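You operate a simulated robot arm through the tools that you are given. There is no shell and no other tool.

The job below is to be done with a simulated robot arm. You get a single attempt, and the scene is never put back.

Task
Slacken the belt, bring the cradle down to LOW and shut the hatch.
Fine: turn the hoist knob to LOW; hoist brake on again once the cradle stands.
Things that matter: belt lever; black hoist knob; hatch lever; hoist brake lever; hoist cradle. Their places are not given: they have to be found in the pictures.

It is judged by the outcome, as a careful person would: the job done as asked, and still so three seconds after it is handed in. It fails if anything else is knocked over, pushed out of place, dropped, spilled or broken.

Robot
A 6-joint arm with a two-finger parallel gripper, fixed in place. Base frame: the origin is at the foot of the arm, x ahead of it, y to its left, z up. Lengths are in mm, angles in degrees, forces in N, time in s.
With the tool pointing down near the work surface it reaches from about 260 to 640 mm from the base axis. Its first joint turns from -115.0 to 115.0 degrees. Payload 3.43 kg.
The TCP is the grasp point between the finger pads, 34 mm short of the fingertips. In the tool frame z runs along the fingers and y along their closing line. The gripper opens to 128 mm. The fingers are 24 mm wide and 12 mm thick; the gripper's body (48 by 130 mm) begins 96 mm behind the TCP.
Orientation is told as [roll, pitch, yaw] about the base's x, y, z axes, in that order, counted from this pose: with the fingers straight down and closing along the base's y, the tool's x points along the base's -x, its y along +y and its z along -z.

Tools
- The arm moves only by the tool arm_command. Its argument "commands" is a list that holds one entry, the list of rows, each a list of 7 numbers: the shift along the base's x, y, z in units of 25 mm (1.0 is 25 mm), then the turn, a rotation vector about the base's x, y, z in units of 8 degrees (1.0 is 8 degrees), then the opening, from 0 (shut) to 1 (fully open). In form: [[[dx, dy, dz, ax, ay, az, grip], ...]]. A call has 1 to 20 rows; each row shifts and turns the commanded pose from where the row before left it. A call with a number of a shift or a turn outside -1 to 1 is refused whole. Rows are played at 5 a second. More than 50 mm and 8.6 degrees between two rows, or a gripper value outside its range, and nothing of the call is played. Where a pose cannot be reached the arm comes as near as it can. A force on the tool above 60 N (or 10 N above the force at the start of the call, whichever is more), or a blocked arm, ends the call early, and 0.2 s more pass. The fingers move at their own pace (about 153 mm/s each) and stop on an object; they squeeze with about 34 N. The grip force told is the motor's: it shows also when the fingers shut on nothing. Time passes only in rows, and 0.2 s behind the last, so rows that do not move let the fingers close. The reply holds the time, the measured pose of the TCP, the force on the tool along the base axes, the opening and the grip force, in the units named above and with some noise, with the torque about the TCP (base axes, N m) and any sound that the robot's microphone picked up, and new pictures: "show" is both (left out), scene, wrist or none.
- Cameras (640 x 400 px; columns grow to the right, rows downward): "scene" is fixed at [220.8, 501.4, 1661.9]; the picture's right is [-0.96, 0.29, 0.00], its down [0.29, 0.93, -0.24] and it looks along [-0.07, -0.23, -0.97] (base axes); focal length 214 px, centre (320, 200). "wrist" rides on the gripper at [76, -11, -160] in the tool frame; the picture's right is [0.15, 0.99, 0.00], its down [-0.88, 0.13, -0.46] and it looks along [-0.45, 0.07, 0.89] (tool axes); focal length 234 px, centre (320, 200).
- move_column(by): slides the trunk up (or, below 0, down) by that many mm; the arm rides with it, the base frame stays. It gives what a move gives, with no picture.
- locate(camera, pixels): for up to 12 pixels [column, row] of the newest picture of that camera ("zoom" is the newest enlarged one), the place [x, y, z] in the base frame of the surface seen there, good to about 3 mm. No time passes.
- zoom(camera, box): a new picture of the part [left, top, right, bottom] of that camera's present view, enlarged. No time passes.
- close_job(): hands the job in; it is judged then, once.

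Unless the task says otherwise, let go and move clear before handing in.

The tools are called after "Emit:" by a JSON object that holds its "fn" and its "kwargs". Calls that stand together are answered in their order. arm_command: Moves the arm, as the interface text tells. Its arguments: {"type":"object","properties":{"commands":{"type":"array","items":{"type":"array","items":{"type":"array","items":{"type":"number"}}}},"show":{"type":"string","enum":["both","scene","wrist","none"]}},"required":["commands"]} The other tools are called the same way: move_column (by) slides the trunk up or down; locate (camera, pixels) gives the place of the surface under pixels of a picture; zoom (camera, box) takes an enlarged picture of a part of a camera's view; close_job () hands the job in.

At the start:

```text
t: 0.0
eef_pos: [107.5, 348.3, 1372.6]
tool_rot: [0.0, 0.0, -0.1]
contact_force: [0.3, -0.1, -0.2]
torque: [0.02, -0.01, -0.02]
gripper_width: 128.0
grasp_force: 0.0
trunk travel left (down, up): [-925.0, 65.0]
```

scene: 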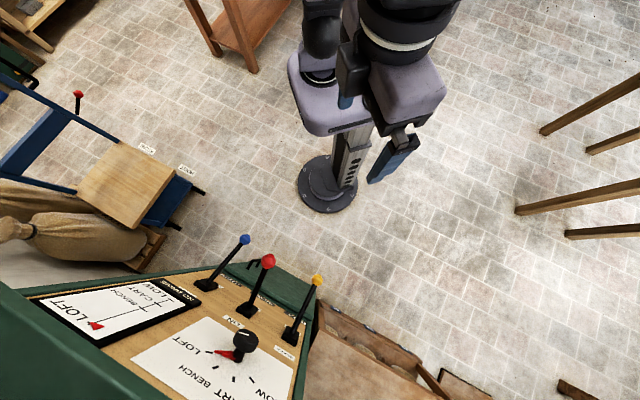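
wrist: 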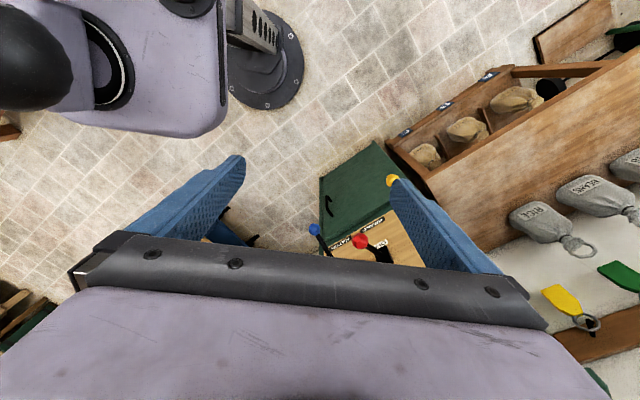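

The scene picture shows a control panel at the lower left: blue, red and yellow levers near (245,240), (268,262) and (317,280), a black knob near (240,345), and a cradle indicator board near (110,305). There is also a red-tipped lever by a blue frame at (77,95). I'll zoom in to read the labels before I move anything.

Emit:
{"fn": "zoom", "kwargs": {"camera": "scene", "box": [20, 220, 340, 400]}}

Emit:
{"fn": "zoom", "kwargs": {"camera": "scene", "box": [0, 60, 220, 280]}}

Emit:
{"fn": "zoom", "kwargs": {"camera": "wrist", "box": [280, 140, 480, 270]}}

```text
2.00 times, centred on (180, 310) of scene
```

zoom: 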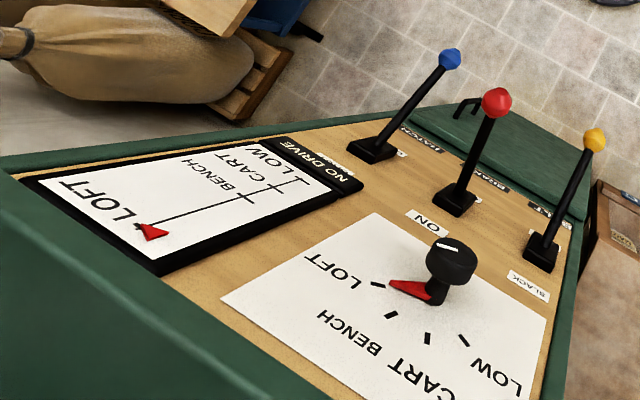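

```text
1.82 times, centred on (110, 170) of scene
```

zoom: 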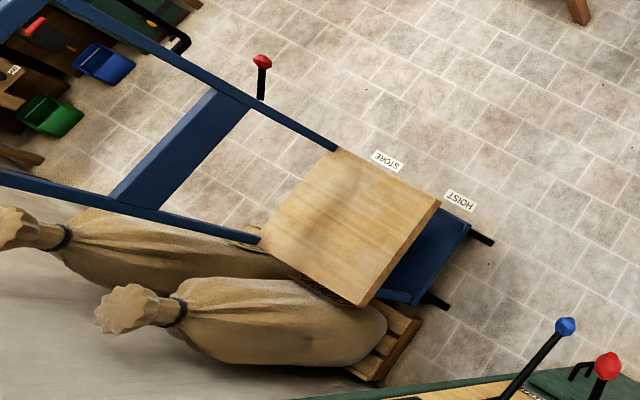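

```text
3.08 times, centred on (380, 205) of wrist
```

zoom: 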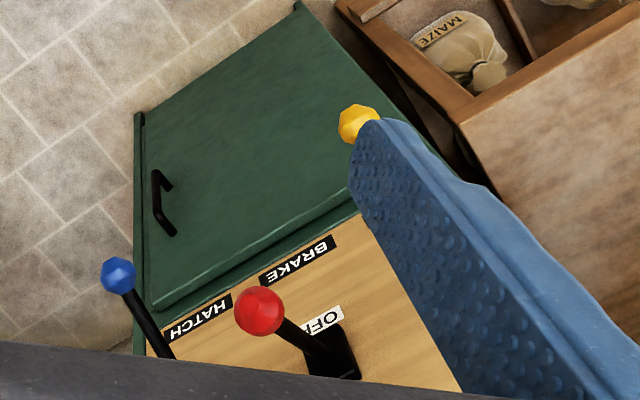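

The wrist zoom shows the plates HATCH (blue lever) and BRAKE (red lever), so the yellow one should be the BELT. The knob's red pointer is at LOFT, and so is the indicator. I'll enlarge further to read the end labels, and measure key points.

Emit:
{"fn": "zoom", "kwargs": {"camera": "scene", "box": [180, 225, 340, 325]}}

Emit:
{"fn": "locate", "kwargs": {"camera": "scene", "pixels": [[245, 239], [205, 286], [268, 261], [247, 310], [317, 280], [290, 336], [243, 338], [212, 351], [240, 357], [97, 325], [160, 283], [300, 330]]}}

Emit:
{"fn": "locate", "kwargs": {"camera": "scene", "pixels": [[77, 94], [128, 185], [146, 148], [187, 168], [180, 200], [60, 130], [200, 190], [25, 210], [100, 240], [330, 185], [225, 40], [370, 380]]}}

```text
4.00 times, centred on (260, 275) of scene
```

zoom: 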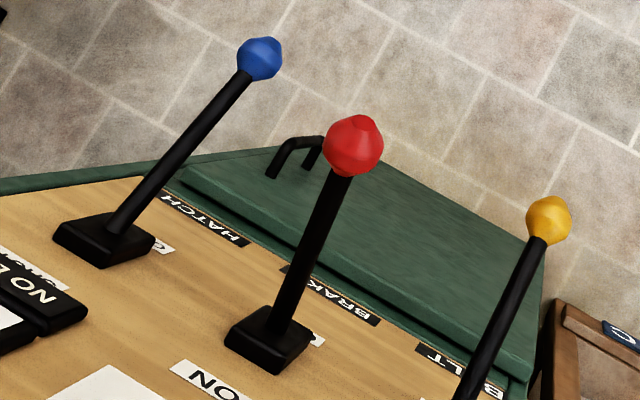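

```text
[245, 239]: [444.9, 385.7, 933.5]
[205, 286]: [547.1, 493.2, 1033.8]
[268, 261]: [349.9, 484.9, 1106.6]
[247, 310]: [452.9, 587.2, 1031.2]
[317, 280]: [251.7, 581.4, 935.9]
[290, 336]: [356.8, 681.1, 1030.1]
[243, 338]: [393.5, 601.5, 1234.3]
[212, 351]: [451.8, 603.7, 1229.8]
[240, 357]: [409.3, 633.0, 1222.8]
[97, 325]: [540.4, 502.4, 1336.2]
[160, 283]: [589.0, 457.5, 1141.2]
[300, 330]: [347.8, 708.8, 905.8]
```

```text
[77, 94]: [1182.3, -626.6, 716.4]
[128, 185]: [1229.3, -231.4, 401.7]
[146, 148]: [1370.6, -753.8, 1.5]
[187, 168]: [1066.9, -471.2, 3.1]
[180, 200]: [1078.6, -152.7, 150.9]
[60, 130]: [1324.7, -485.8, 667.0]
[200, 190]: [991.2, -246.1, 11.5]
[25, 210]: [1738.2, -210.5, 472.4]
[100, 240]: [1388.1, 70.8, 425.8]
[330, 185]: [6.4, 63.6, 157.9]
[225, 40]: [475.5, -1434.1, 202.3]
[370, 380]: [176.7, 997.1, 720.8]
```

The panel appears to stand upright, about 735–740 mm out along the 45° direction, with lever pivots at z≈1031. Blue and yellow are down and red is up. I'll measure the green lid and indicator parts next, and read the labels closer up.

Emit:
{"fn": "locate", "kwargs": {"camera": "wrist", "pixels": [[350, 195], [373, 145], [325, 180], [400, 200], [330, 205], [361, 241], [314, 229], [392, 180], [470, 130], [440, 170], [520, 150], [560, 230]]}}

Emit:
{"fn": "zoom", "kwargs": {"camera": "scene", "box": [130, 310, 310, 400]}}

Emit:
{"fn": "zoom", "kwargs": {"camera": "scene", "box": [20, 270, 200, 350]}}

```text
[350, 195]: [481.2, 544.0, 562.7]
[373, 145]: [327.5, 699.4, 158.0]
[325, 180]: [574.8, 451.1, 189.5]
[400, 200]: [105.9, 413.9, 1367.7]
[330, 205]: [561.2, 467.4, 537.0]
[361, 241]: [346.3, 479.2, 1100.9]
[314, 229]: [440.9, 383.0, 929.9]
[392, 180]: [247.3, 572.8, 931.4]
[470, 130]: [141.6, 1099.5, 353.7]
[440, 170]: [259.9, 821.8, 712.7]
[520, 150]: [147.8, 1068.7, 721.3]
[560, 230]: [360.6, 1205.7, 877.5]
```

```text
3.56 times, centred on (220, 355) of scene
```

zoom: 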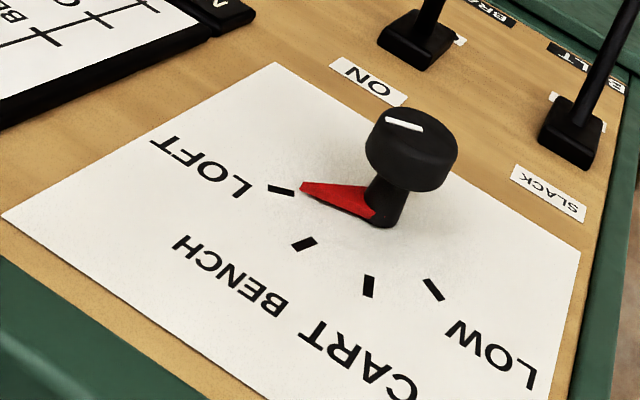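

```text
3.56 times, centred on (110, 310) of scene
```

zoom: 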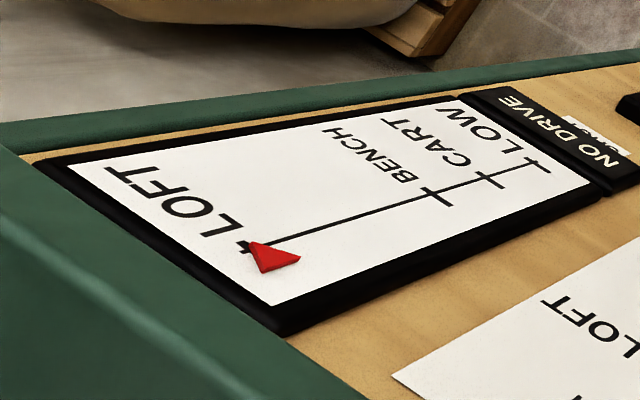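

Labels now readable: brake ON is above its pivot and belt SLACK is above its pivot. The dial runs LOFT, BENCH, CART, LOW and its pointer is at LOFT. I'll look over the rest of the scene for the cradle and anything in its path before I move.

Emit:
{"fn": "zoom", "kwargs": {"camera": "scene", "box": [0, 0, 160, 100]}}

Emit:
{"fn": "zoom", "kwargs": {"camera": "scene", "box": [480, 50, 640, 250]}}

Emit:
{"fn": "zoom", "kwargs": {"camera": "scene", "box": [300, 280, 640, 400]}}

Emit:
{"fn": "zoom", "kwargs": {"camera": "wrist", "box": [380, 0, 640, 400]}}

```text
4.00 times, centred on (80, 50) of scene
```

zoom: 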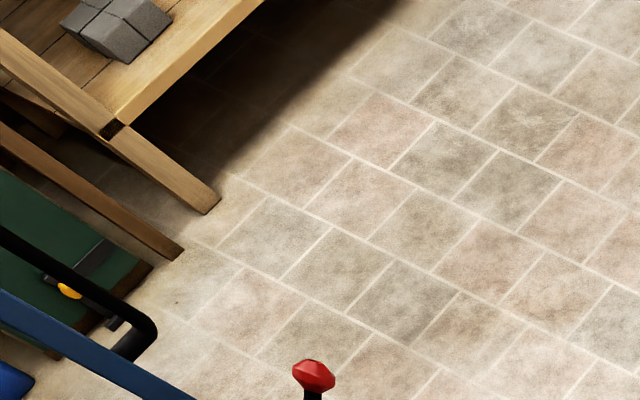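

```text
2.00 times, centred on (560, 150) of scene
```

zoom: 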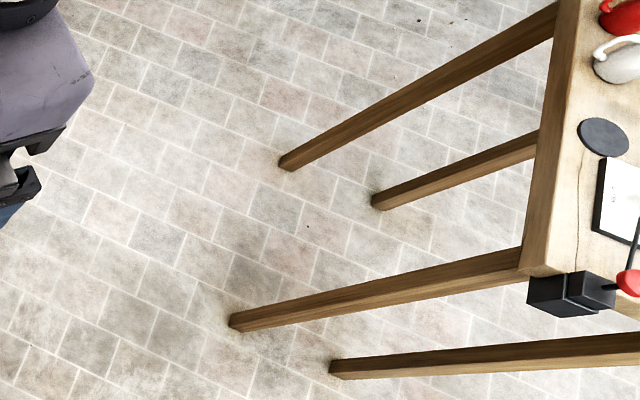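

```text
1.88 times, centred on (470, 340) of scene
```

zoom: 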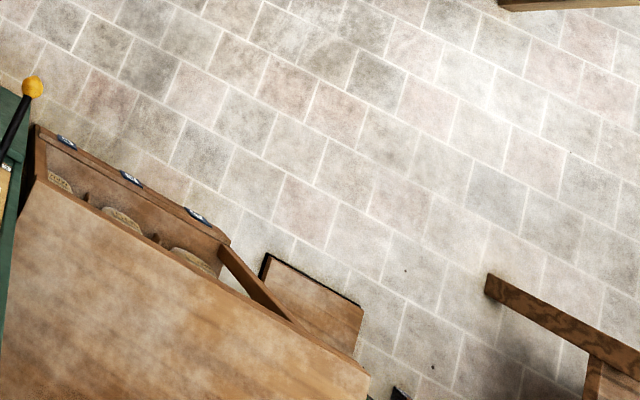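

```text
1.00 times, centred on (510, 200) of wrist (not enlarged: the box is as wide or as high as the picture)
```

zoom: 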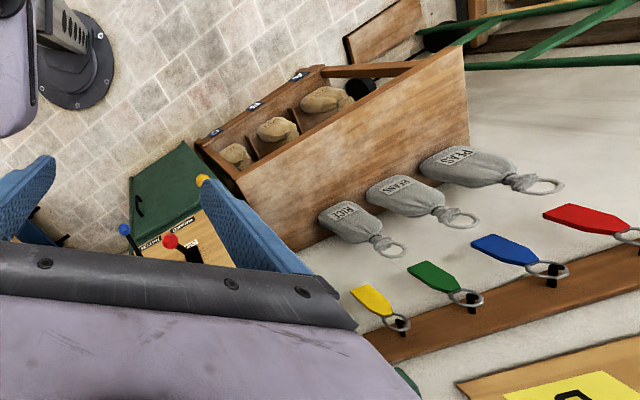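

The three levers and the knob are the only things in reach; I can't see the cradle from here, and the indicator puts it up at LOFT. I'll lower the trunk to panel height, then turn the tool level toward the panel for a front view.

Emit:
{"fn": "move_column", "kwargs": {"by": -200}}

```text
t: 2.2
eef_pos: [107.9, 348.2, 1173.0]
tool_rot: [0.1, 0.0, 0.0]
contact_force: [0.1, 0.0, 0.6]
torque: [-0.01, 0.0, -0.02]
gripper_width: 128.3
grasp_force: 0.1
trunk travel left (down, up): [-725.0, 265.0]
```

The trunk is down and the TCP is at z≈1173. Next I'll swing the tool level along the 45° direction while moving to about (330, 330), which keeps the fingertips well short of the red ball at d≈590.

Emit:
{"fn": "arm_command", "kwargs": {"commands": [[[0.683, -0.056, 0, 0.338, -0.816, 0.338, 0.5], [0.683, -0.056, 0, 0.338, -0.816, 0.338, 0.5], [0.683, -0.056, 0, 0.338, -0.816, 0.338, 0.5], [0.683, -0.056, 0, 0.338, -0.816, 0.338, 0.5], [0.683, -0.056, 0, 0.338, -0.816, 0.338, 0.5], [0.683, -0.056, 0, 0.338, -0.816, 0.338, 0.5], [0.683, -0.056, 0, 0.338, -0.816, 0.338, 0.5]]]}}

```text
t: 3.8
eef_pos: [229.2, 349.5, 1174.1]
tool_rot: [13.8, -47.8, 14.1]
contact_force: [0.0, 0.3, 0.4]
torque: [-0.04, -0.03, -0.01]
gripper_width: 64.0
grasp_force: 0.1
out of reach, approached as far as the arm can: row 7
trunk travel left (down, up): [-725.0, 265.0]
```

scene: 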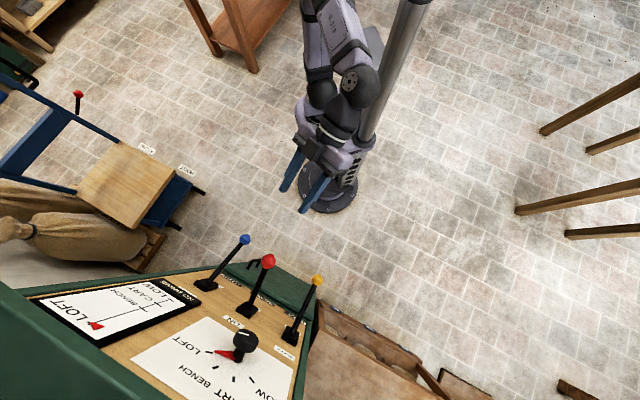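
wrist: 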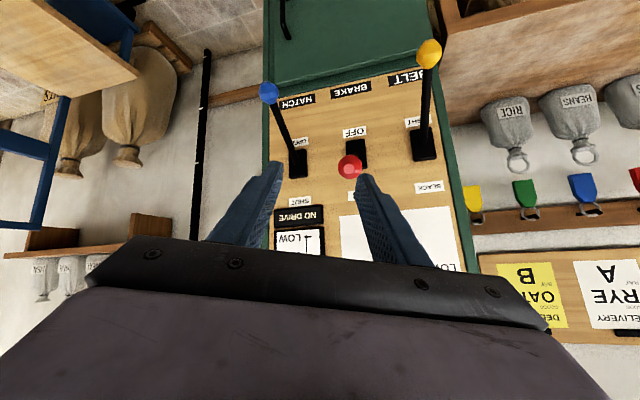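

The wrist picture now shows the labels. The hatch at (298,165) has SHUT above and OPEN below, the brake has ON above and OFF below, and the belt has SLACK above and TIGHT below. I'll enlarge to check them, including the NO DRIVE plate.

Emit:
{"fn": "zoom", "kwargs": {"camera": "wrist", "box": [250, 20, 470, 160]}}

Emit:
{"fn": "zoom", "kwargs": {"camera": "wrist", "box": [240, 140, 480, 290]}}

```text
2.86 times, centred on (360, 90) of wrist
```

zoom: 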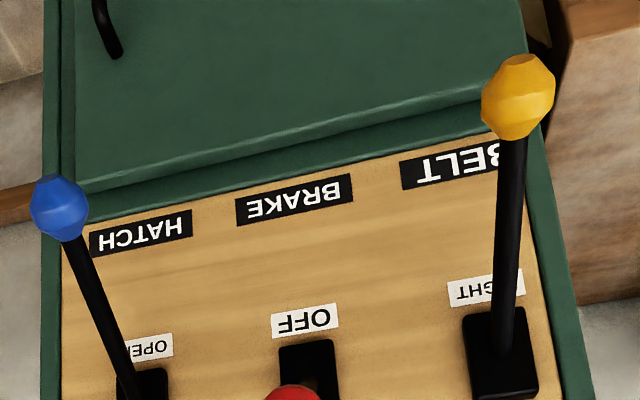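

```text
2.67 times, centred on (360, 215) of wrist
```

zoom: 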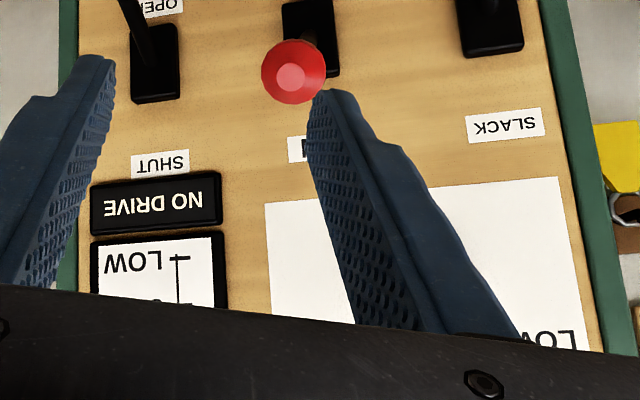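

The NO DRIVE lamp is dark and the belt is TIGHT, so the hoist has drive now. I'll therefore lower with the belt tight and the brake off, then set the brake, shut the hatch and slacken the belt, so the cradle is never left unheld. Row 7 stopped at the inner reach limit, so I'll check the arm's shape before extending outward.

Emit:
{"fn": "locate", "kwargs": {"camera": "scene", "pixels": [[365, 85], [322, 95], [340, 10], [400, 30], [325, 160], [345, 45], [330, 195], [310, 40], [375, 60]]}}

Emit:
{"fn": "locate", "kwargs": {"camera": "wrist", "pixels": [[269, 93], [350, 165], [428, 52], [298, 165], [424, 145], [356, 150], [292, 218], [295, 240], [310, 238], [425, 188], [354, 132], [348, 225]]}}

```text
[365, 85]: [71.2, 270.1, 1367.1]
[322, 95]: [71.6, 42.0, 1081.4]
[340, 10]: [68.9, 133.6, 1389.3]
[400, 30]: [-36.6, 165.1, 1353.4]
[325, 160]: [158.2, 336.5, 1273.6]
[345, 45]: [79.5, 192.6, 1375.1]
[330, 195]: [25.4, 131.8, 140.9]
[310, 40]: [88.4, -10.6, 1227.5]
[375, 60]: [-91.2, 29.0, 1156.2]
```

```text
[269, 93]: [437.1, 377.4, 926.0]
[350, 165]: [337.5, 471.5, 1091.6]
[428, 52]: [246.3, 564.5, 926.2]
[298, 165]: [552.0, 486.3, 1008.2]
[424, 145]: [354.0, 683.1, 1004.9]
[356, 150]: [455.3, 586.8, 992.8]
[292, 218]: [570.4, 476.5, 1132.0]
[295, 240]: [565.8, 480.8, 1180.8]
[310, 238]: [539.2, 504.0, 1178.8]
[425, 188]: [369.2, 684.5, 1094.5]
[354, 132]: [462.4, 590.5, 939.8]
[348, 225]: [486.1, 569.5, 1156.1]
```

The elbow sits around (71, 270, 1367), with the wrist tucked in close. I'll move outward first, then finish the levelling turn.

Emit:
{"fn": "arm_command", "kwargs": {"commands": [[[0.9, 0, 0, 0, 0, 0, 0.5], [0.9, 0, 0, 0, 0, 0, 0.5], [0.9, 0, 0, 0, 0, 0, 0.5], [0.9, 0, 0, 0, 0, 0, 0.5], [0.6, 0, 0, 0.338, -0.816, 0.338, 0.5], [0.2, 0, 0, 0.338, -0.816, 0.338, 0.5], [0, 0, 0, 0.338, -0.816, 0.338, 0.5], [0, 0, 0, 0.338, -0.816, 0.338, 0.5], [0, 0, 0, 0.338, -0.816, 0.338, 0.5], [0, 0, 0, 0.338, -0.816, 0.338, 0.5]]]}}

```text
t: 6.0
eef_pos: [341.7, 361.1, 1170.1]
tool_rot: [34.9, -89.9, 10.1]
contact_force: [-1.0, 1.2, 1.5]
torque: [-0.02, -0.04, -0.01]
gripper_width: 64.0
grasp_force: 0.1
out of reach, approached as far as the arm can: row 6, 7
trunk travel left (down, up): [-725.0, 265.0]
```

scene: 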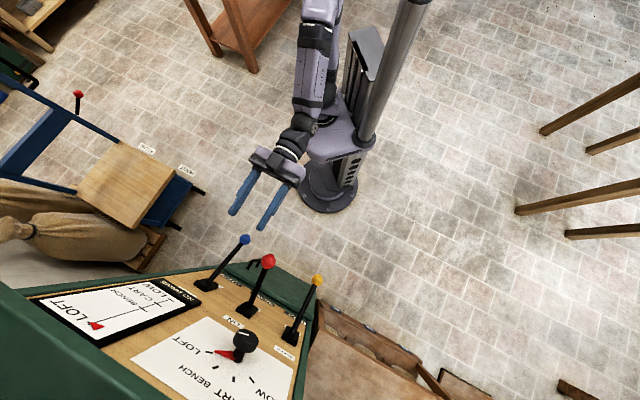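
wrist: 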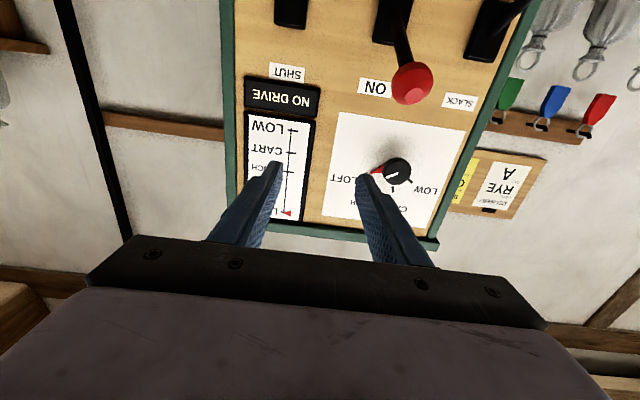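

The tool now points level at the panel, since roll plus yaw is 45°. The wrist view, upside down, shows the red ball at (411,82) and the knob at (397,170). I'll measure both, plus the dial marks, before the approach.

Emit:
{"fn": "zoom", "kwargs": {"camera": "wrist", "box": [310, 40, 480, 240]}}

Emit:
{"fn": "locate", "kwargs": {"camera": "wrist", "pixels": [[411, 82], [400, 40], [390, 28], [397, 170], [378, 168], [340, 180], [288, 213], [291, 130], [292, 152], [291, 172], [490, 40], [291, 15]]}}

Emit:
{"fn": "locate", "kwargs": {"camera": "scene", "pixels": [[245, 239], [268, 261], [317, 280], [268, 255], [268, 267], [262, 261], [274, 261], [244, 334], [232, 342], [253, 343], [240, 348], [250, 337]]}}

```text
2.00 times, centred on (395, 140) of wrist
```

zoom: 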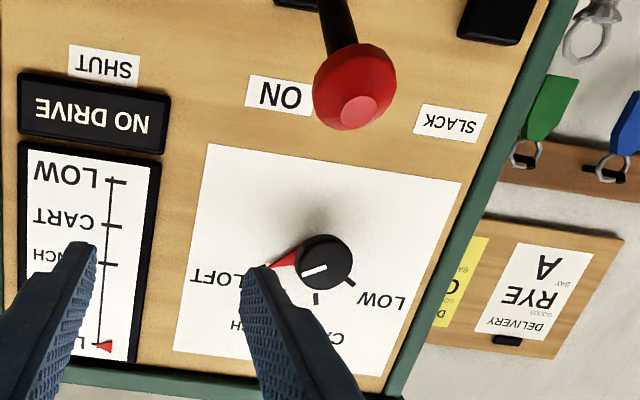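

```text
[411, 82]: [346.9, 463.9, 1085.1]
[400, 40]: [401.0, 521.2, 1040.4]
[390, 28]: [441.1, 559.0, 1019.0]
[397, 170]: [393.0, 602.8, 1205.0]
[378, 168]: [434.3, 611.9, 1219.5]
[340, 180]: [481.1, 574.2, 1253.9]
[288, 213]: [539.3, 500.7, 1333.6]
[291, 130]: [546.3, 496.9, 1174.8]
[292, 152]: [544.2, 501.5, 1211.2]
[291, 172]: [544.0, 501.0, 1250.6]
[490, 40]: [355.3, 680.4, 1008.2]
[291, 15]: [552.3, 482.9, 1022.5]
```

```text
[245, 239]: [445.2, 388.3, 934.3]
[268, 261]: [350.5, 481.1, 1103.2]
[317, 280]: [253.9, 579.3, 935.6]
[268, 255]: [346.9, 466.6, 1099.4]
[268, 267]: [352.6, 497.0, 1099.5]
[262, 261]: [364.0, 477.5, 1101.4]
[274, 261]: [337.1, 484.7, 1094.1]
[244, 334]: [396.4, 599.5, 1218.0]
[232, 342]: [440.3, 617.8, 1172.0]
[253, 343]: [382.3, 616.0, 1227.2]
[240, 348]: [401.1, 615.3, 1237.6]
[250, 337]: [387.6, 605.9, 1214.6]
```

The red ball's centre comes out at about d=590, u=94, z=1085, which is roughly (350, 484, 1085), with a radius near 17. I'll lower the trunk so the whole brake stroke sits in comfortable reach. The fingertips stay about 40 mm short of the balls.

Emit:
{"fn": "move_column", "kwargs": {"by": -120}}

```text
t: 7.5
eef_pos: [341.7, 360.2, 1050.9]
tool_rot: [25.4, -89.9, 19.4]
contact_force: [0.1, 0.2, -1.0]
torque: [0.0, 0.02, 0.0]
gripper_width: 63.9
grasp_force: 0.0
trunk travel left (down, up): [-605.0, 385.0]
```

The TCP is at (342, 360, 1051). Next I'll slide sideways and up so it lines up with the red ball, staying clear at d≈497.

Emit:
{"fn": "arm_command", "kwargs": {"commands": [[[-0.757, 0.77, 0.453, 0, 0, 0, 0.55], [-0.757, 0.77, 0.453, 0, 0, 0, 0.55], [-0.757, 0.77, 0.453, 0, 0, 0, 0.55], [0, 0, 0, 0, 0, 0, 0.55]]]}}

```text
t: 8.5
eef_pos: [284.8, 416.4, 1083.9]
tool_rot: [1.7, -90.1, 43.3]
contact_force: [-0.9, -0.4, 0.2]
torque: [0.02, -0.04, -0.03]
gripper_width: 70.3
grasp_force: 0.0
trunk travel left (down, up): [-605.0, 385.0]
```

scene: 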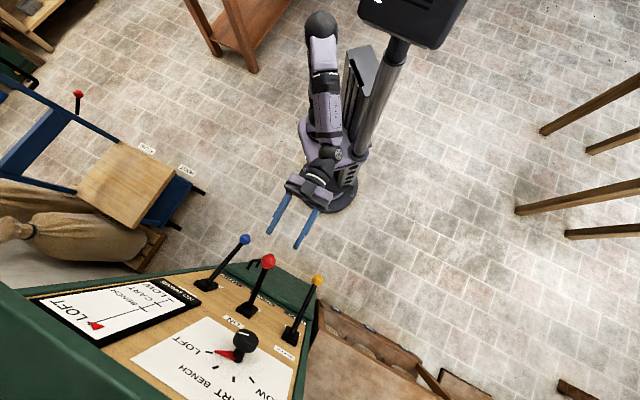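
wrist: 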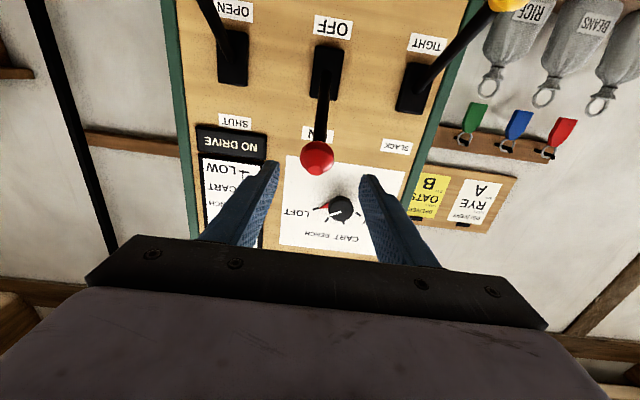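

The red ball at (317,157) lies within a few pixels of where the tool axis projects (319,157), so the alignment is good. I'll advance 93 mm along the tool axis with the fingers open, then close on the ball.

Emit:
{"fn": "arm_command", "kwargs": {"commands": [[[0.67, 0.645, 0, 0, 0, 0, 0.55], [0.67, 0.645, 0, 0, 0, 0, 0.55], [0.67, 0.645, 0, 0, 0, 0, 0.55], [0.67, 0.645, 0, 0, 0, 0, 0.55], [0, 0, 0, 0, 0, 0, 0.55]]]}}

```text
t: 9.7
eef_pos: [351.8, 484.1, 1085.6]
tool_rot: [24.9, -89.9, 19.8]
contact_force: [0.0, -0.4, -0.7]
torque: [0.0, 0.02, -0.01]
gripper_width: 70.6
grasp_force: 0.0
trunk travel left (down, up): [-605.0, 385.0]
```

scene: 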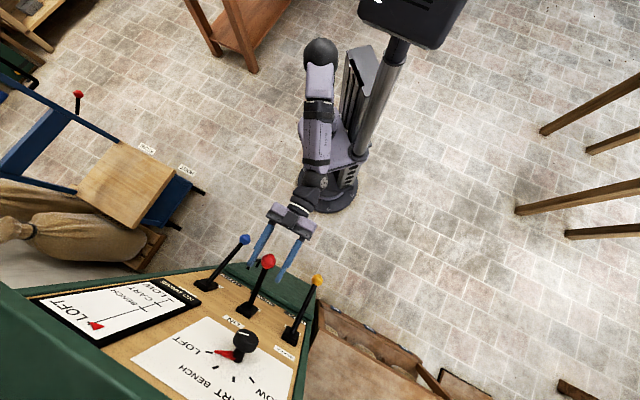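
wrist: 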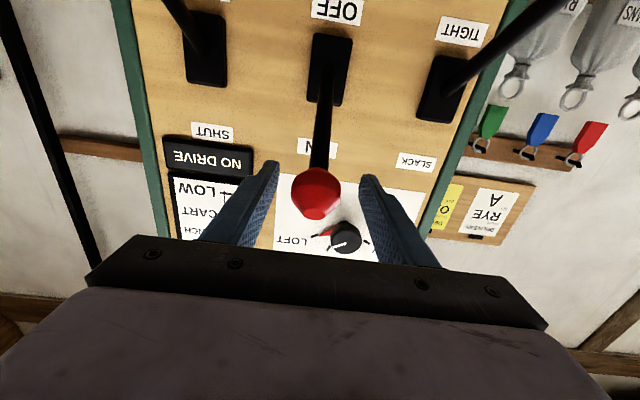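

The ball now sits at (316,193), where the TCP projects, so it is centred between the pads. I'll close on it.

Emit:
{"fn": "arm_command", "kwargs": {"commands": [[[0, 0, 0, 0, 0, 0, 0.2], [0, 0, 0, 0, 0, 0, 0.1], [0, 0, 0, 0, 0, 0, 0.1], [0, 0, 0, 0, 0, 0, 0.1]]], "show": "wrist"}}

```text
t: 10.7
eef_pos: [354.6, 481.1, 1085.8]
tool_rot: [70.1, -89.8, -25.4]
contact_force: [11.3, -8.5, -1.7]
torque: [0.06, -0.24, -0.42]
gripper_width: 37.4
grasp_force: 44.9
trunk travel left (down, up): [-605.0, 385.0]
```

wrist: 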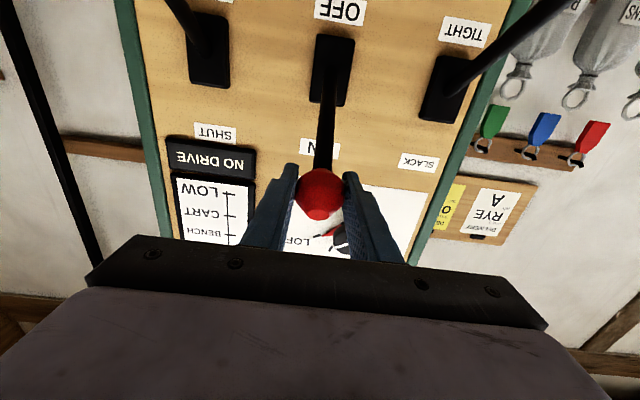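

The ball is gripped at 37.4 mm and centred at u≈89.5, with some sideways load. I'll ease that off, then draw the brake lever down along its arc (pivot about d=730, z=1002, L≈163), going halfway first.

Emit:
{"fn": "arm_command", "kwargs": {"commands": [[[0.1, -0.1, 0, 0, 0, 0, 0.1], [-0.195, -0.195, -0.5, 0, 0, 0, 0.1], [-0.158, -0.158, -0.524, 0, 0, 0, 0.1], [-0.13, -0.13, -0.54, 0, 0, 0, 0.1], [-0.093, -0.093, -0.556, 0, 0, 0, 0.1], [-0.062, -0.062, -0.62, 0, 0, 0, 0.1], [-0.023, -0.023, -0.628, 0, 0, 0, 0.1]]]}}

```text
t: 12.3
eef_pos: [336.6, 462.7, 998.7]
tool_rot: [-40.0, -89.8, 85.0]
contact_force: [-2.3, 5.0, 7.1]
torque: [0.6, -0.83, -0.01]
gripper_width: 37.3
grasp_force: 45.6
trunk travel left (down, up): [-605.0, 385.0]
```

scene: 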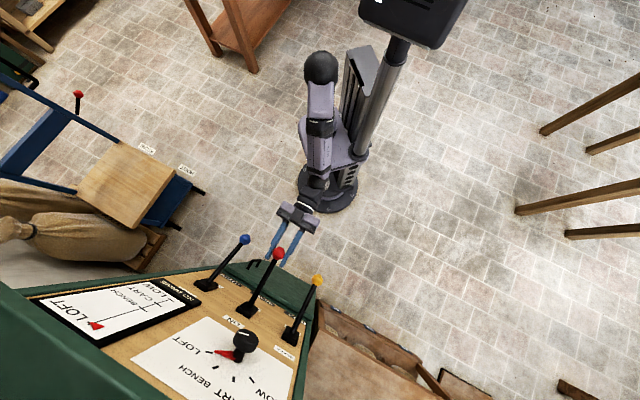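
wrist: 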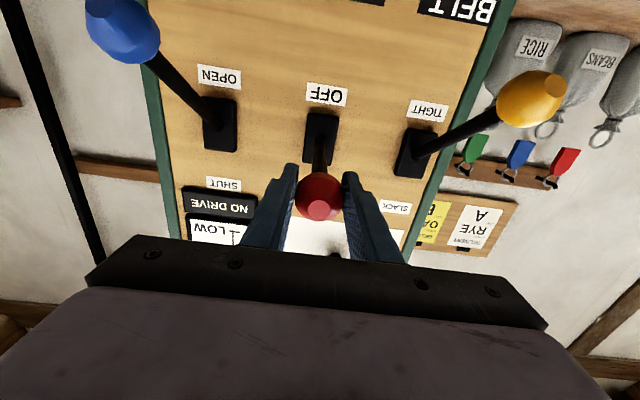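

The lever follows with low force and is now about level. I'll continue the second half of the arc to OFF.

Emit:
{"fn": "arm_command", "kwargs": {"commands": [[[0.023, 0.023, -0.628, 0, 0, 0, 0.1], [0.062, 0.062, -0.62, 0, 0, 0, 0.1], [0.093, 0.093, -0.556, 0, 0, 0, 0.1], [0.13, 0.13, -0.54, 0, 0, 0, 0.1], [0.158, 0.158, -0.524, 0, 0, 0, 0.1], [0.195, 0.195, -0.5, 0, 0, 0, 0.1]]]}}

```text
t: 13.7
eef_pos: [354.3, 479.6, 915.5]
tool_rot: [-28.5, -89.9, 73.3]
contact_force: [-12.1, 2.6, 0.9]
torque: [0.64, -0.89, -0.1]
gripper_width: 37.4
grasp_force: 45.1
trunk travel left (down, up): [-605.0, 385.0]
```

scene: 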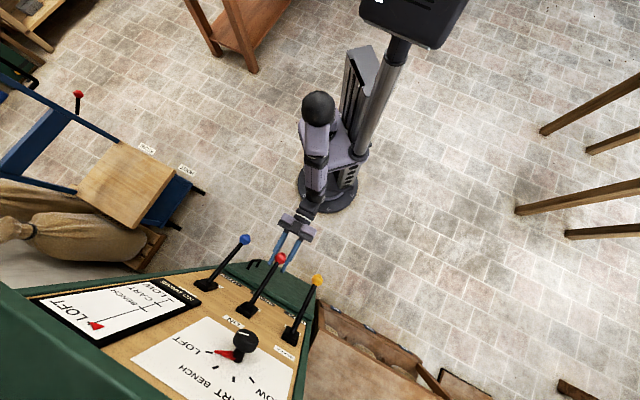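
wrist: 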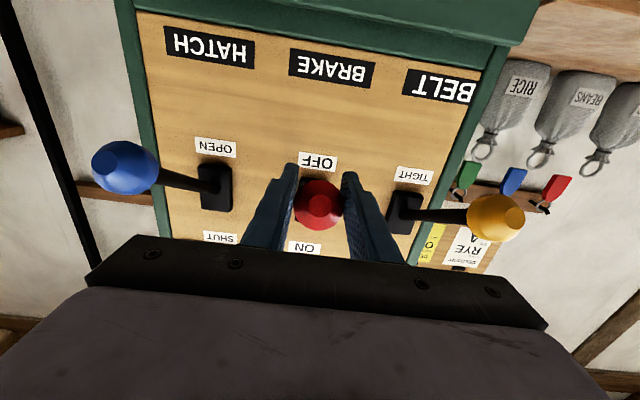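

The red ball at (318,203) is roughly in line with the blue and yellow balls, perhaps 7 mm short of its stop. I'll go a little further along the arc and watch the force.

Emit:
{"fn": "arm_command", "kwargs": {"commands": [[[0.08, 0.08, -0.18, 0, 0, 0, 0.1], [0.08, 0.08, -0.18, 0, 0, 0, 0.1], [0, 0, 0, 0, 0, 0, 0.1]]], "show": "wrist"}}

```text
t: 14.5
eef_pos: [357.8, 484.1, 907.9]
tool_rot: [-122.6, -89.9, 167.6]
contact_force: [-15.8, -0.4, 1.6]
torque: [0.83, -0.99, 0.06]
gripper_width: 37.6
grasp_force: 45.3
trunk travel left (down, up): [-605.0, 385.0]
```

wrist: 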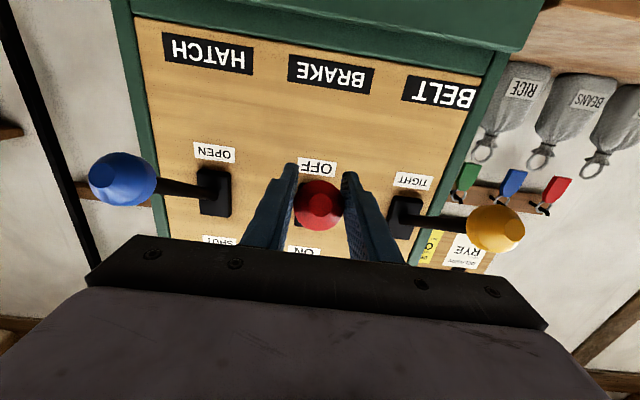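

The red ball at (318,205) now lines up with the blue and yellow ones (both fully down). I'll open the fingers and back straight off to see whether it stays at OFF.

Emit:
{"fn": "arm_command", "kwargs": {"commands": [[[0, 0, 0, 0, 0, 0, 0.5], [0, 0, 0, 0, 0, 0, 0.5], [-0.7, -0.7, 0, 0, 0, 0, 0.5], [-0.7, -0.7, 0, 0, 0, 0, 0.5], [-0.7, -0.7, 0, 0, 0, 0, 0.5], [-0.6, -0.6, 0, 0, 0, 0, 0.5], [0, 0, 0, 0, 0, 0, 0.5]]]}}

```text
t: 16.1
eef_pos: [291.7, 414.7, 907.2]
tool_rot: [20.4, -89.9, 24.4]
contact_force: [-0.7, 0.1, -0.3]
torque: [0.0, 0.0, 0.01]
gripper_width: 64.0
grasp_force: 0.0
trunk travel left (down, up): [-605.0, 385.0]
```

scene: 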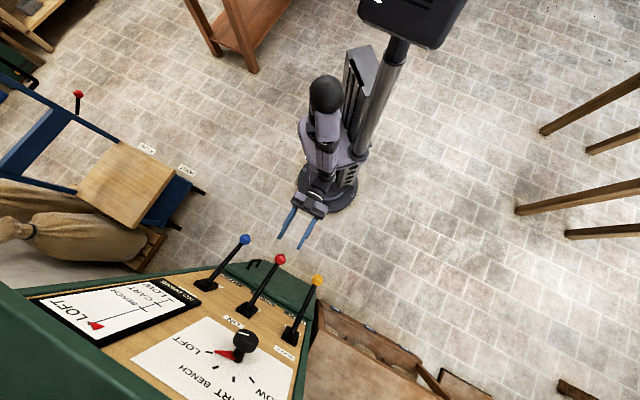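
wrist: 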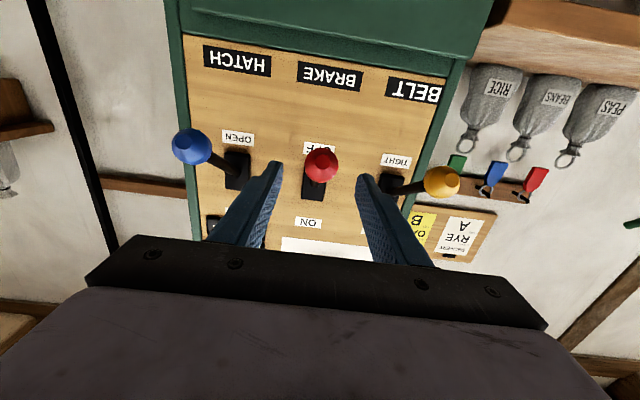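

The red lever stays at OFF, level with the other two, and the cradle marker is still at LOFT. I'll raise the trunk to knob height for a straight look at the dial.

Emit:
{"fn": "move_column", "kwargs": {"by": 270}}

Emit:
{"fn": "arm_command", "kwargs": {"commands": [[[-0.4, 0.4, 0, 0, 0, 0, 0.5], [-0.4, 0.4, 0, 0, 0, 0, 0.5], [0, 0, 0, 0, 0, 0, 0.5]]]}}

```text
t: 18.8
eef_pos: [292.4, 414.7, 1177.1]
tool_rot: [17.8, -89.9, 27.2]
contact_force: [0.7, -0.9, 0.0]
torque: [0.0, -0.03, 0.02]
gripper_width: 64.2
grasp_force: 0.0
trunk travel left (down, up): [-875.0, 115.0]
```

```text
t: 19.6
eef_pos: [271.7, 435.4, 1176.7]
tool_rot: [17.6, -89.9, 27.4]
contact_force: [0.1, 0.6, 0.4]
torque: [0.03, 0.0, 0.01]
gripper_width: 64.2
grasp_force: 0.0
trunk travel left (down, up): [-875.0, 115.0]
```

scene: 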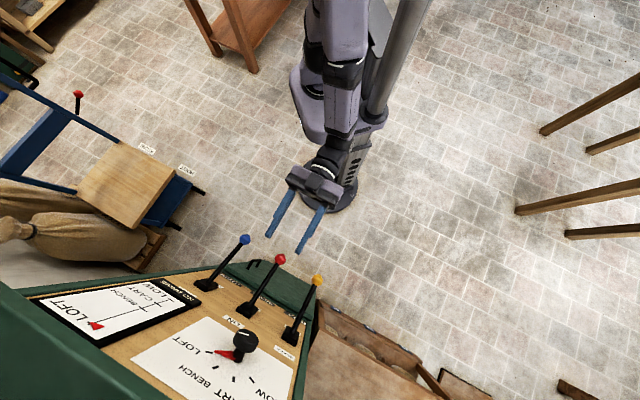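
wrist: 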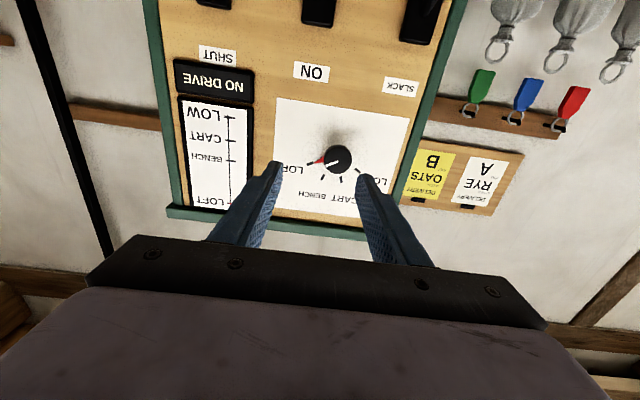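

The dial is in view with the knob at about (338,158). I'll enlarge it and measure the knob and the four marks.

Emit:
{"fn": "zoom", "kwargs": {"camera": "wrist", "box": [265, 95, 415, 225]}}

Emit:
{"fn": "locate", "kwargs": {"camera": "wrist", "pixels": [[338, 150], [326, 158], [350, 158], [338, 170], [338, 146], [316, 161], [307, 165], [321, 179], [342, 182], [361, 173], [328, 110], [338, 158]]}}

```text
3.08 times, centred on (340, 160) of wrist
```

zoom: 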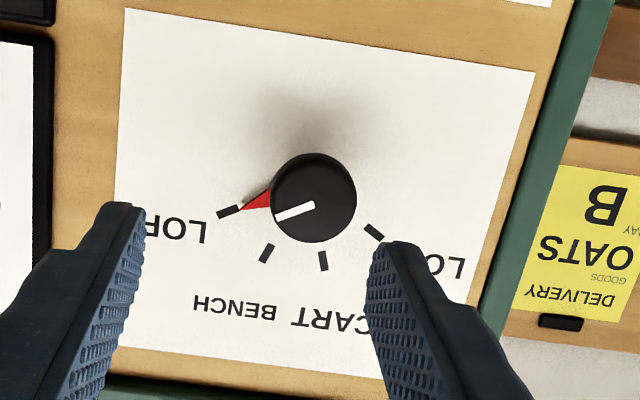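

```text
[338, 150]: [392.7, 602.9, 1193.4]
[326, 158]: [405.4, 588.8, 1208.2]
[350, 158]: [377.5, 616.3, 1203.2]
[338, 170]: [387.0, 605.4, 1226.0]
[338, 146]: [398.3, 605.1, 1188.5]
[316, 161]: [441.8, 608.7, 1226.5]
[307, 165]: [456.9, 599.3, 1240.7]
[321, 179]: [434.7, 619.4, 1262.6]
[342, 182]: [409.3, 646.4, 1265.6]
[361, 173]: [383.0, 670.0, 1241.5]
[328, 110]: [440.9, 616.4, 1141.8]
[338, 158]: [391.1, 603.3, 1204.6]
```

The knob cap is about 42 mm across, centred at u≈150, z≈1206, with its face at d≈703. The marks put LOFT at about 35° and LOW at about 145° as seen from the front, so it needs about 110° counter-clockwise. I'll line up with it and pre-turn the wrist 56° clockwise, so the stroke is shared either side of the present angle.

Emit:
{"fn": "arm_command", "kwargs": {"commands": [[[-0.484, 0.484, 0.59, 0, 0, 0, 0.5], [-0.484, 0.484, 0.59, 0, 0, 0, 0.5], [0, 0, 0, 0, 0, 0, 0.5]]]}}

```text
t: 20.4
eef_pos: [246.4, 459.9, 1206.6]
tool_rot: [28.1, -89.9, 16.9]
contact_force: [-0.2, -0.5, -1.0]
torque: [0.02, 0.01, 0.0]
gripper_width: 64.1
grasp_force: 0.0
trunk travel left (down, up): [-875.0, 115.0]
```

scene: 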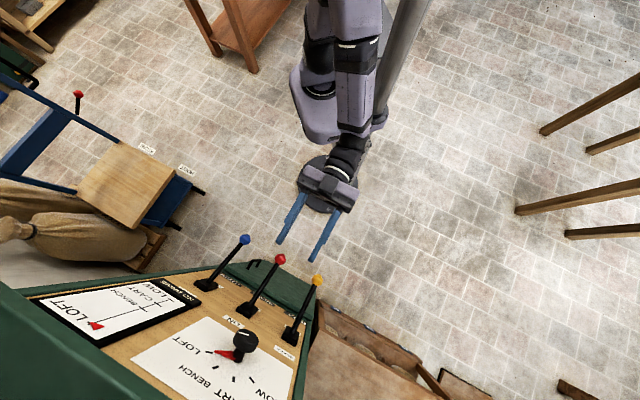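
wrist: 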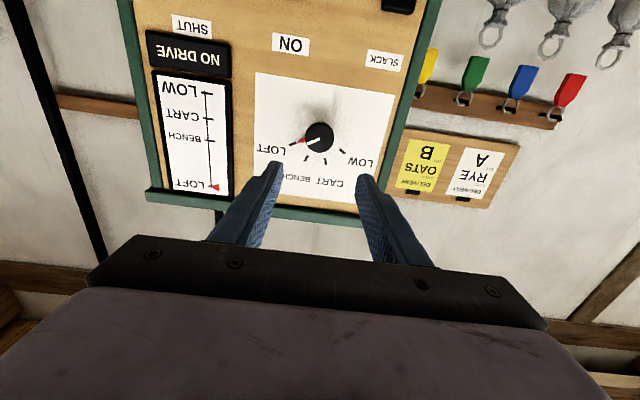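

The knob shows at about (319,136), where the tool axis meets its face (320,135.5). I'll enlarge to check the pointer and mark angles from this centred view.

Emit:
{"fn": "zoom", "kwargs": {"camera": "wrist", "box": [250, 85, 390, 195]}}

Emit:
{"fn": "locate", "kwargs": {"camera": "wrist", "pixels": [[319, 136], [319, 129], [309, 136], [329, 136], [319, 145], [290, 145], [308, 159], [326, 162], [344, 154], [299, 142]]}}

```text
3.64 times, centred on (320, 140) of wrist
```

zoom: 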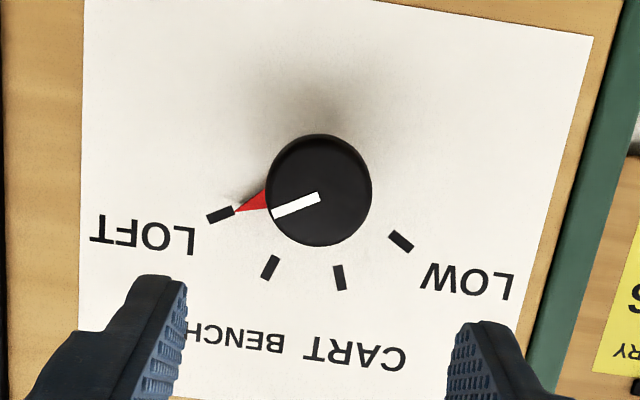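

```text
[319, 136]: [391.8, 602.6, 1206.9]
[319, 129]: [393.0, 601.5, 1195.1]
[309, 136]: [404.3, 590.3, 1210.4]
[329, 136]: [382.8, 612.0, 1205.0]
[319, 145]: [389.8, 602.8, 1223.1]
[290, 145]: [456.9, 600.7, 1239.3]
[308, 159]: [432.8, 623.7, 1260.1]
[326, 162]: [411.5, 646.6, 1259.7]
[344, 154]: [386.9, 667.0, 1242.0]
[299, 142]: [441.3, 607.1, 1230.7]
```

The pointer sits on LOFT and the marks run from about 34° (LOFT) through 74° and 107° to 144° (LOW), so the turn is about 110°. Next is the 56° clockwise pre-turn of the wrist.

Emit:
{"fn": "arm_command", "kwargs": {"commands": [[[0, 0, 0, 0.707, 0.707, 0, 0.5], [0, 0, 0, 0.707, 0.707, 0, 0.5], [0, 0, 0, 0.707, 0.707, 0, 0.5], [0, 0, 0, 0.707, 0.707, 0, 0.5], [0, 0, 0, 0.707, 0.707, 0, 0.5], [0, 0, 0, 0.707, 0.707, 0, 0.5], [0, 0, 0, 0.707, 0.707, 0, 0.5], [0, 0, 0, 0, 0, 0, 0.5]]]}}

```text
t: 22.2
eef_pos: [181.9, 500.3, 1401.6]
tool_rot: [88.8, -34.4, -44.6]
contact_force: [0.1, 0.1, -0.5]
torque: [0.0, -0.02, 0.0]
gripper_width: 64.1
grasp_force: 0.0
out of reach, approached as far as the arm can: row 2, 3, 4, 5, 6, 7
trunk travel left (down, up): [-875.0, 115.0]
```

scene: 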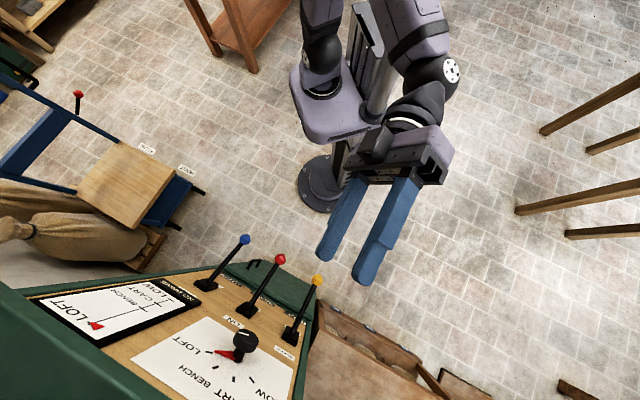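
wrist: 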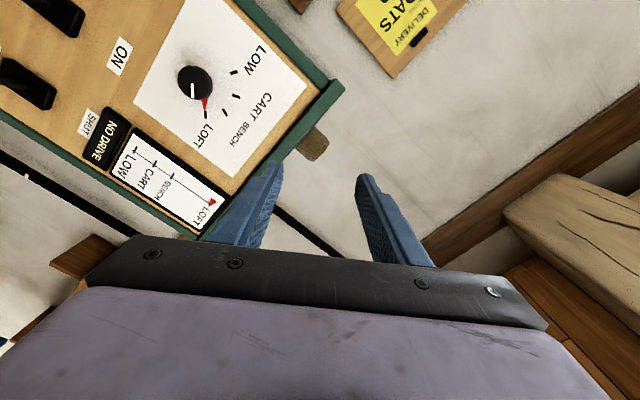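

The pre-turn was past a joint limit: the orientation was reached, but the arm drifted up to (182, 500, 1402), clear of everything. I'll turn back counter-clockwise while returning to the spot in front of the knob, and use that direction for the whole turn.

Emit:
{"fn": "arm_command", "kwargs": {"commands": [[[0, 0, 0, -0.619, -0.619, 0, 0.5], [0.3, -0.2, -0.7, -0.619, -0.619, 0, 0.5], [0.3, -0.2, -0.9, -0.619, -0.619, 0, 0.5], [0.4, -0.25, -0.95, -0.619, -0.619, 0, 0.5]]]}}

```text
t: 23.2
eef_pos: [207.7, 483.3, 1337.7]
tool_rot: [89.7, -62.1, -44.8]
contact_force: [0.0, 0.2, -0.4]
torque: [0.04, -0.02, 0.0]
gripper_width: 63.8
grasp_force: 0.1
trunk travel left (down, up): [-875.0, 115.0]
```

scene: 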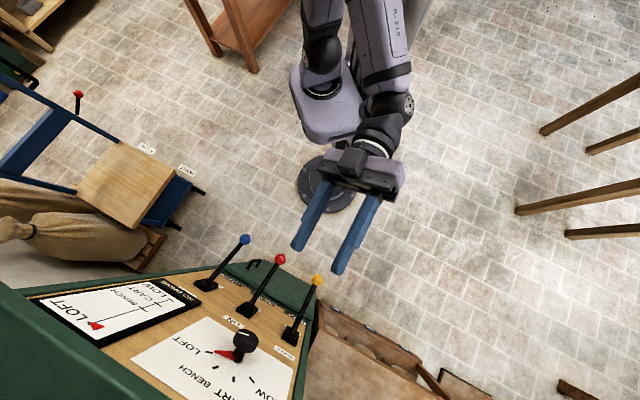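
wrist: 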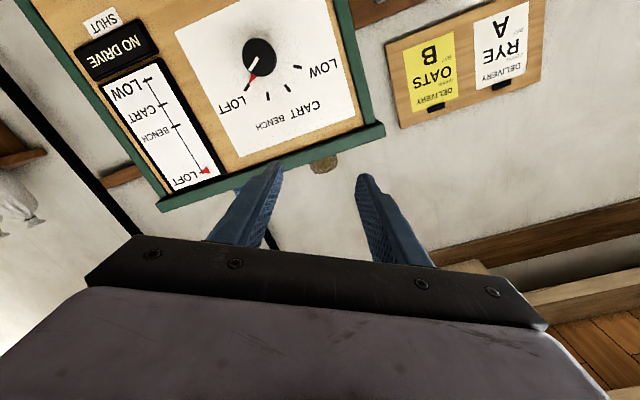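

No reach warnings this time. I'll continue back to the spot in front of the knob and finish the return turn.

Emit:
{"fn": "arm_command", "kwargs": {"commands": [[[0.258, -0.156, -0.875, -0.619, -0.619, 0, 0.5], [0.258, -0.156, -0.875, -0.619, -0.619, 0, 0.5], [0.258, -0.156, -0.875, -0.619, -0.619, 0, 0.5], [0.258, -0.156, -0.875, -0.619, -0.619, 0, 0.5], [0.258, -0.156, -0.875, 0, 0, 0, 0.5], [0.258, -0.156, -0.875, 0, 0, 0, 0.5], [0, 0, 0, 0, 0, 0, 0.5]]]}}

```text
t: 24.8
eef_pos: [245.8, 459.0, 1205.4]
tool_rot: [54.8, -89.9, -9.8]
contact_force: [-0.4, -0.1, 0.5]
torque: [-0.01, -0.01, -0.02]
gripper_width: 64.1
grasp_force: 0.1
trunk travel left (down, up): [-875.0, 115.0]
```

scene: 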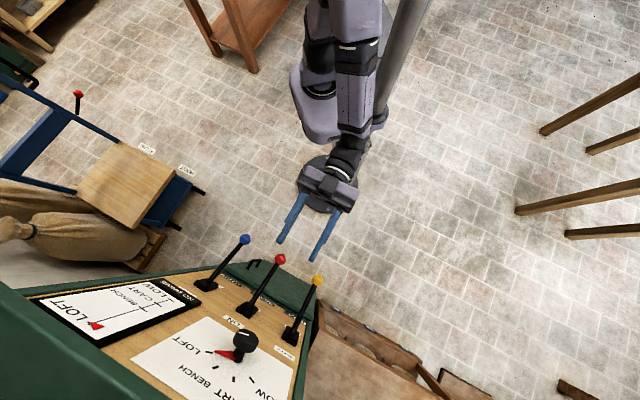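
wrist: 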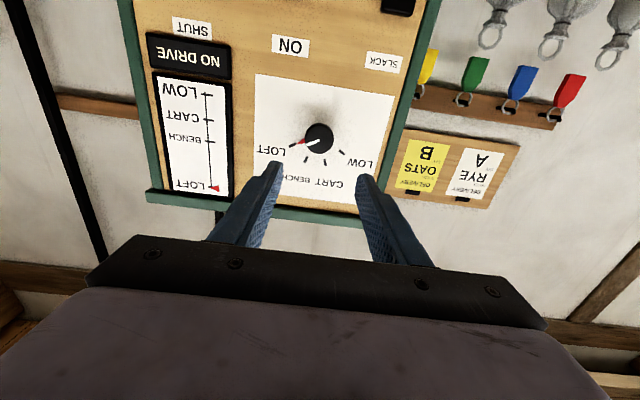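

Back in front of the knob at (246, 459, 1205). I'll test how far the wrist turns counter-clockwise in free air before gripping.

Emit:
{"fn": "arm_command", "kwargs": {"commands": [[[0, 0, 0, -0.707, -0.707, 0, 0.5], [0, 0, 0, -0.707, -0.707, 0, 0.5], [0, 0, 0, -0.707, -0.707, 0, 0.5], [0, 0, 0, -0.707, -0.707, 0, 0.5], [0, 0, 0, -0.707, -0.707, 0, 0.5], [0, 0, 0, -0.707, -0.707, 0, 0.5], [0, 0, 0, -0.707, -0.707, 0, 0.5]]]}}

```text
t: 26.4
eef_pos: [247.0, 460.1, 1206.5]
tool_rot: [-90.1, -34.0, 134.9]
contact_force: [-0.3, 1.1, 0.3]
torque: [0.01, -0.02, -0.02]
gripper_width: 63.8
grasp_force: 0.1
trunk travel left (down, up): [-875.0, 115.0]
```

scene: 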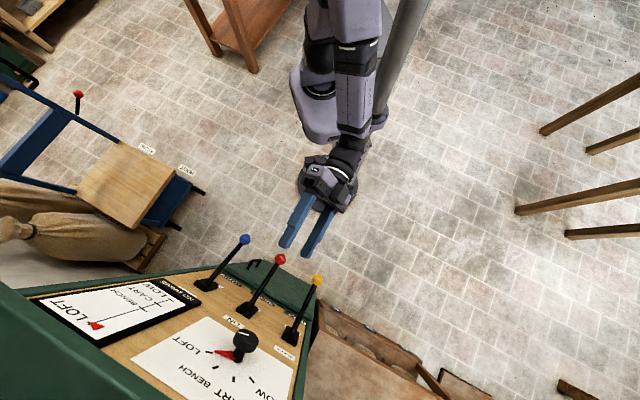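
wrist: 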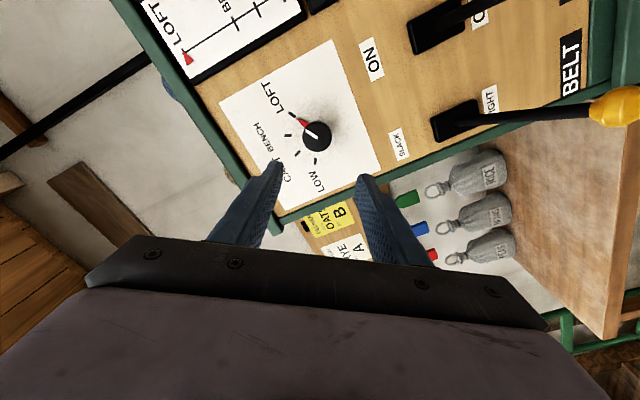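

The 56° counter-clockwise turn went cleanly and the position held. I'll continue another 64° to confirm the full range.

Emit:
{"fn": "arm_command", "kwargs": {"commands": [[[0, 0, 0, -0.707, -0.707, 0, 0.5], [0, 0, 0, -0.707, -0.707, 0, 0.5], [0, 0, 0, -0.707, -0.707, 0, 0.5], [0, 0, 0, -0.707, -0.707, 0, 0.5], [0, 0, 0, -0.707, -0.707, 0, 0.5], [0, 0, 0, -0.707, -0.707, 0, 0.5], [0, 0, 0, -0.707, -0.707, 0, 0.5], [0, 0, 0, -0.707, -0.707, 0, 0.5]]]}}

```text
t: 28.2
eef_pos: [248.7, 460.5, 1206.0]
tool_rot: [-90.2, 30.2, 134.9]
contact_force: [-0.2, -0.5, 0.2]
torque: [0.02, 0.0, 0.01]
gripper_width: 64.1
grasp_force: 0.0
trunk travel left (down, up): [-875.0, 115.0]
```

scene: 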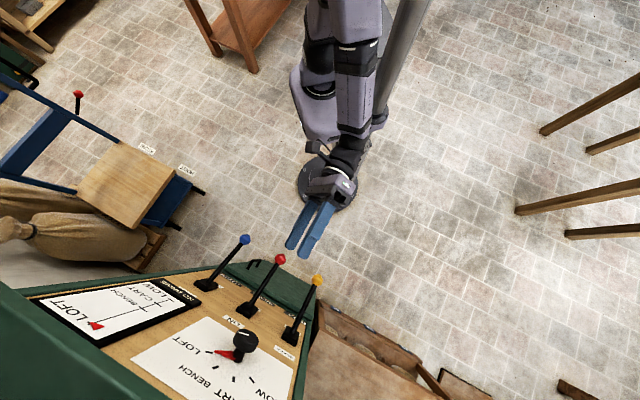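
wrist: 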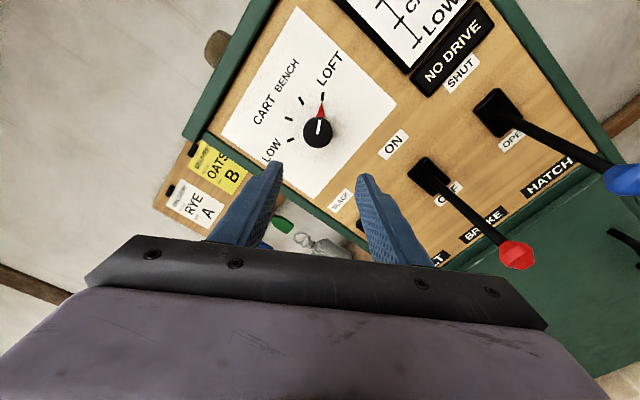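

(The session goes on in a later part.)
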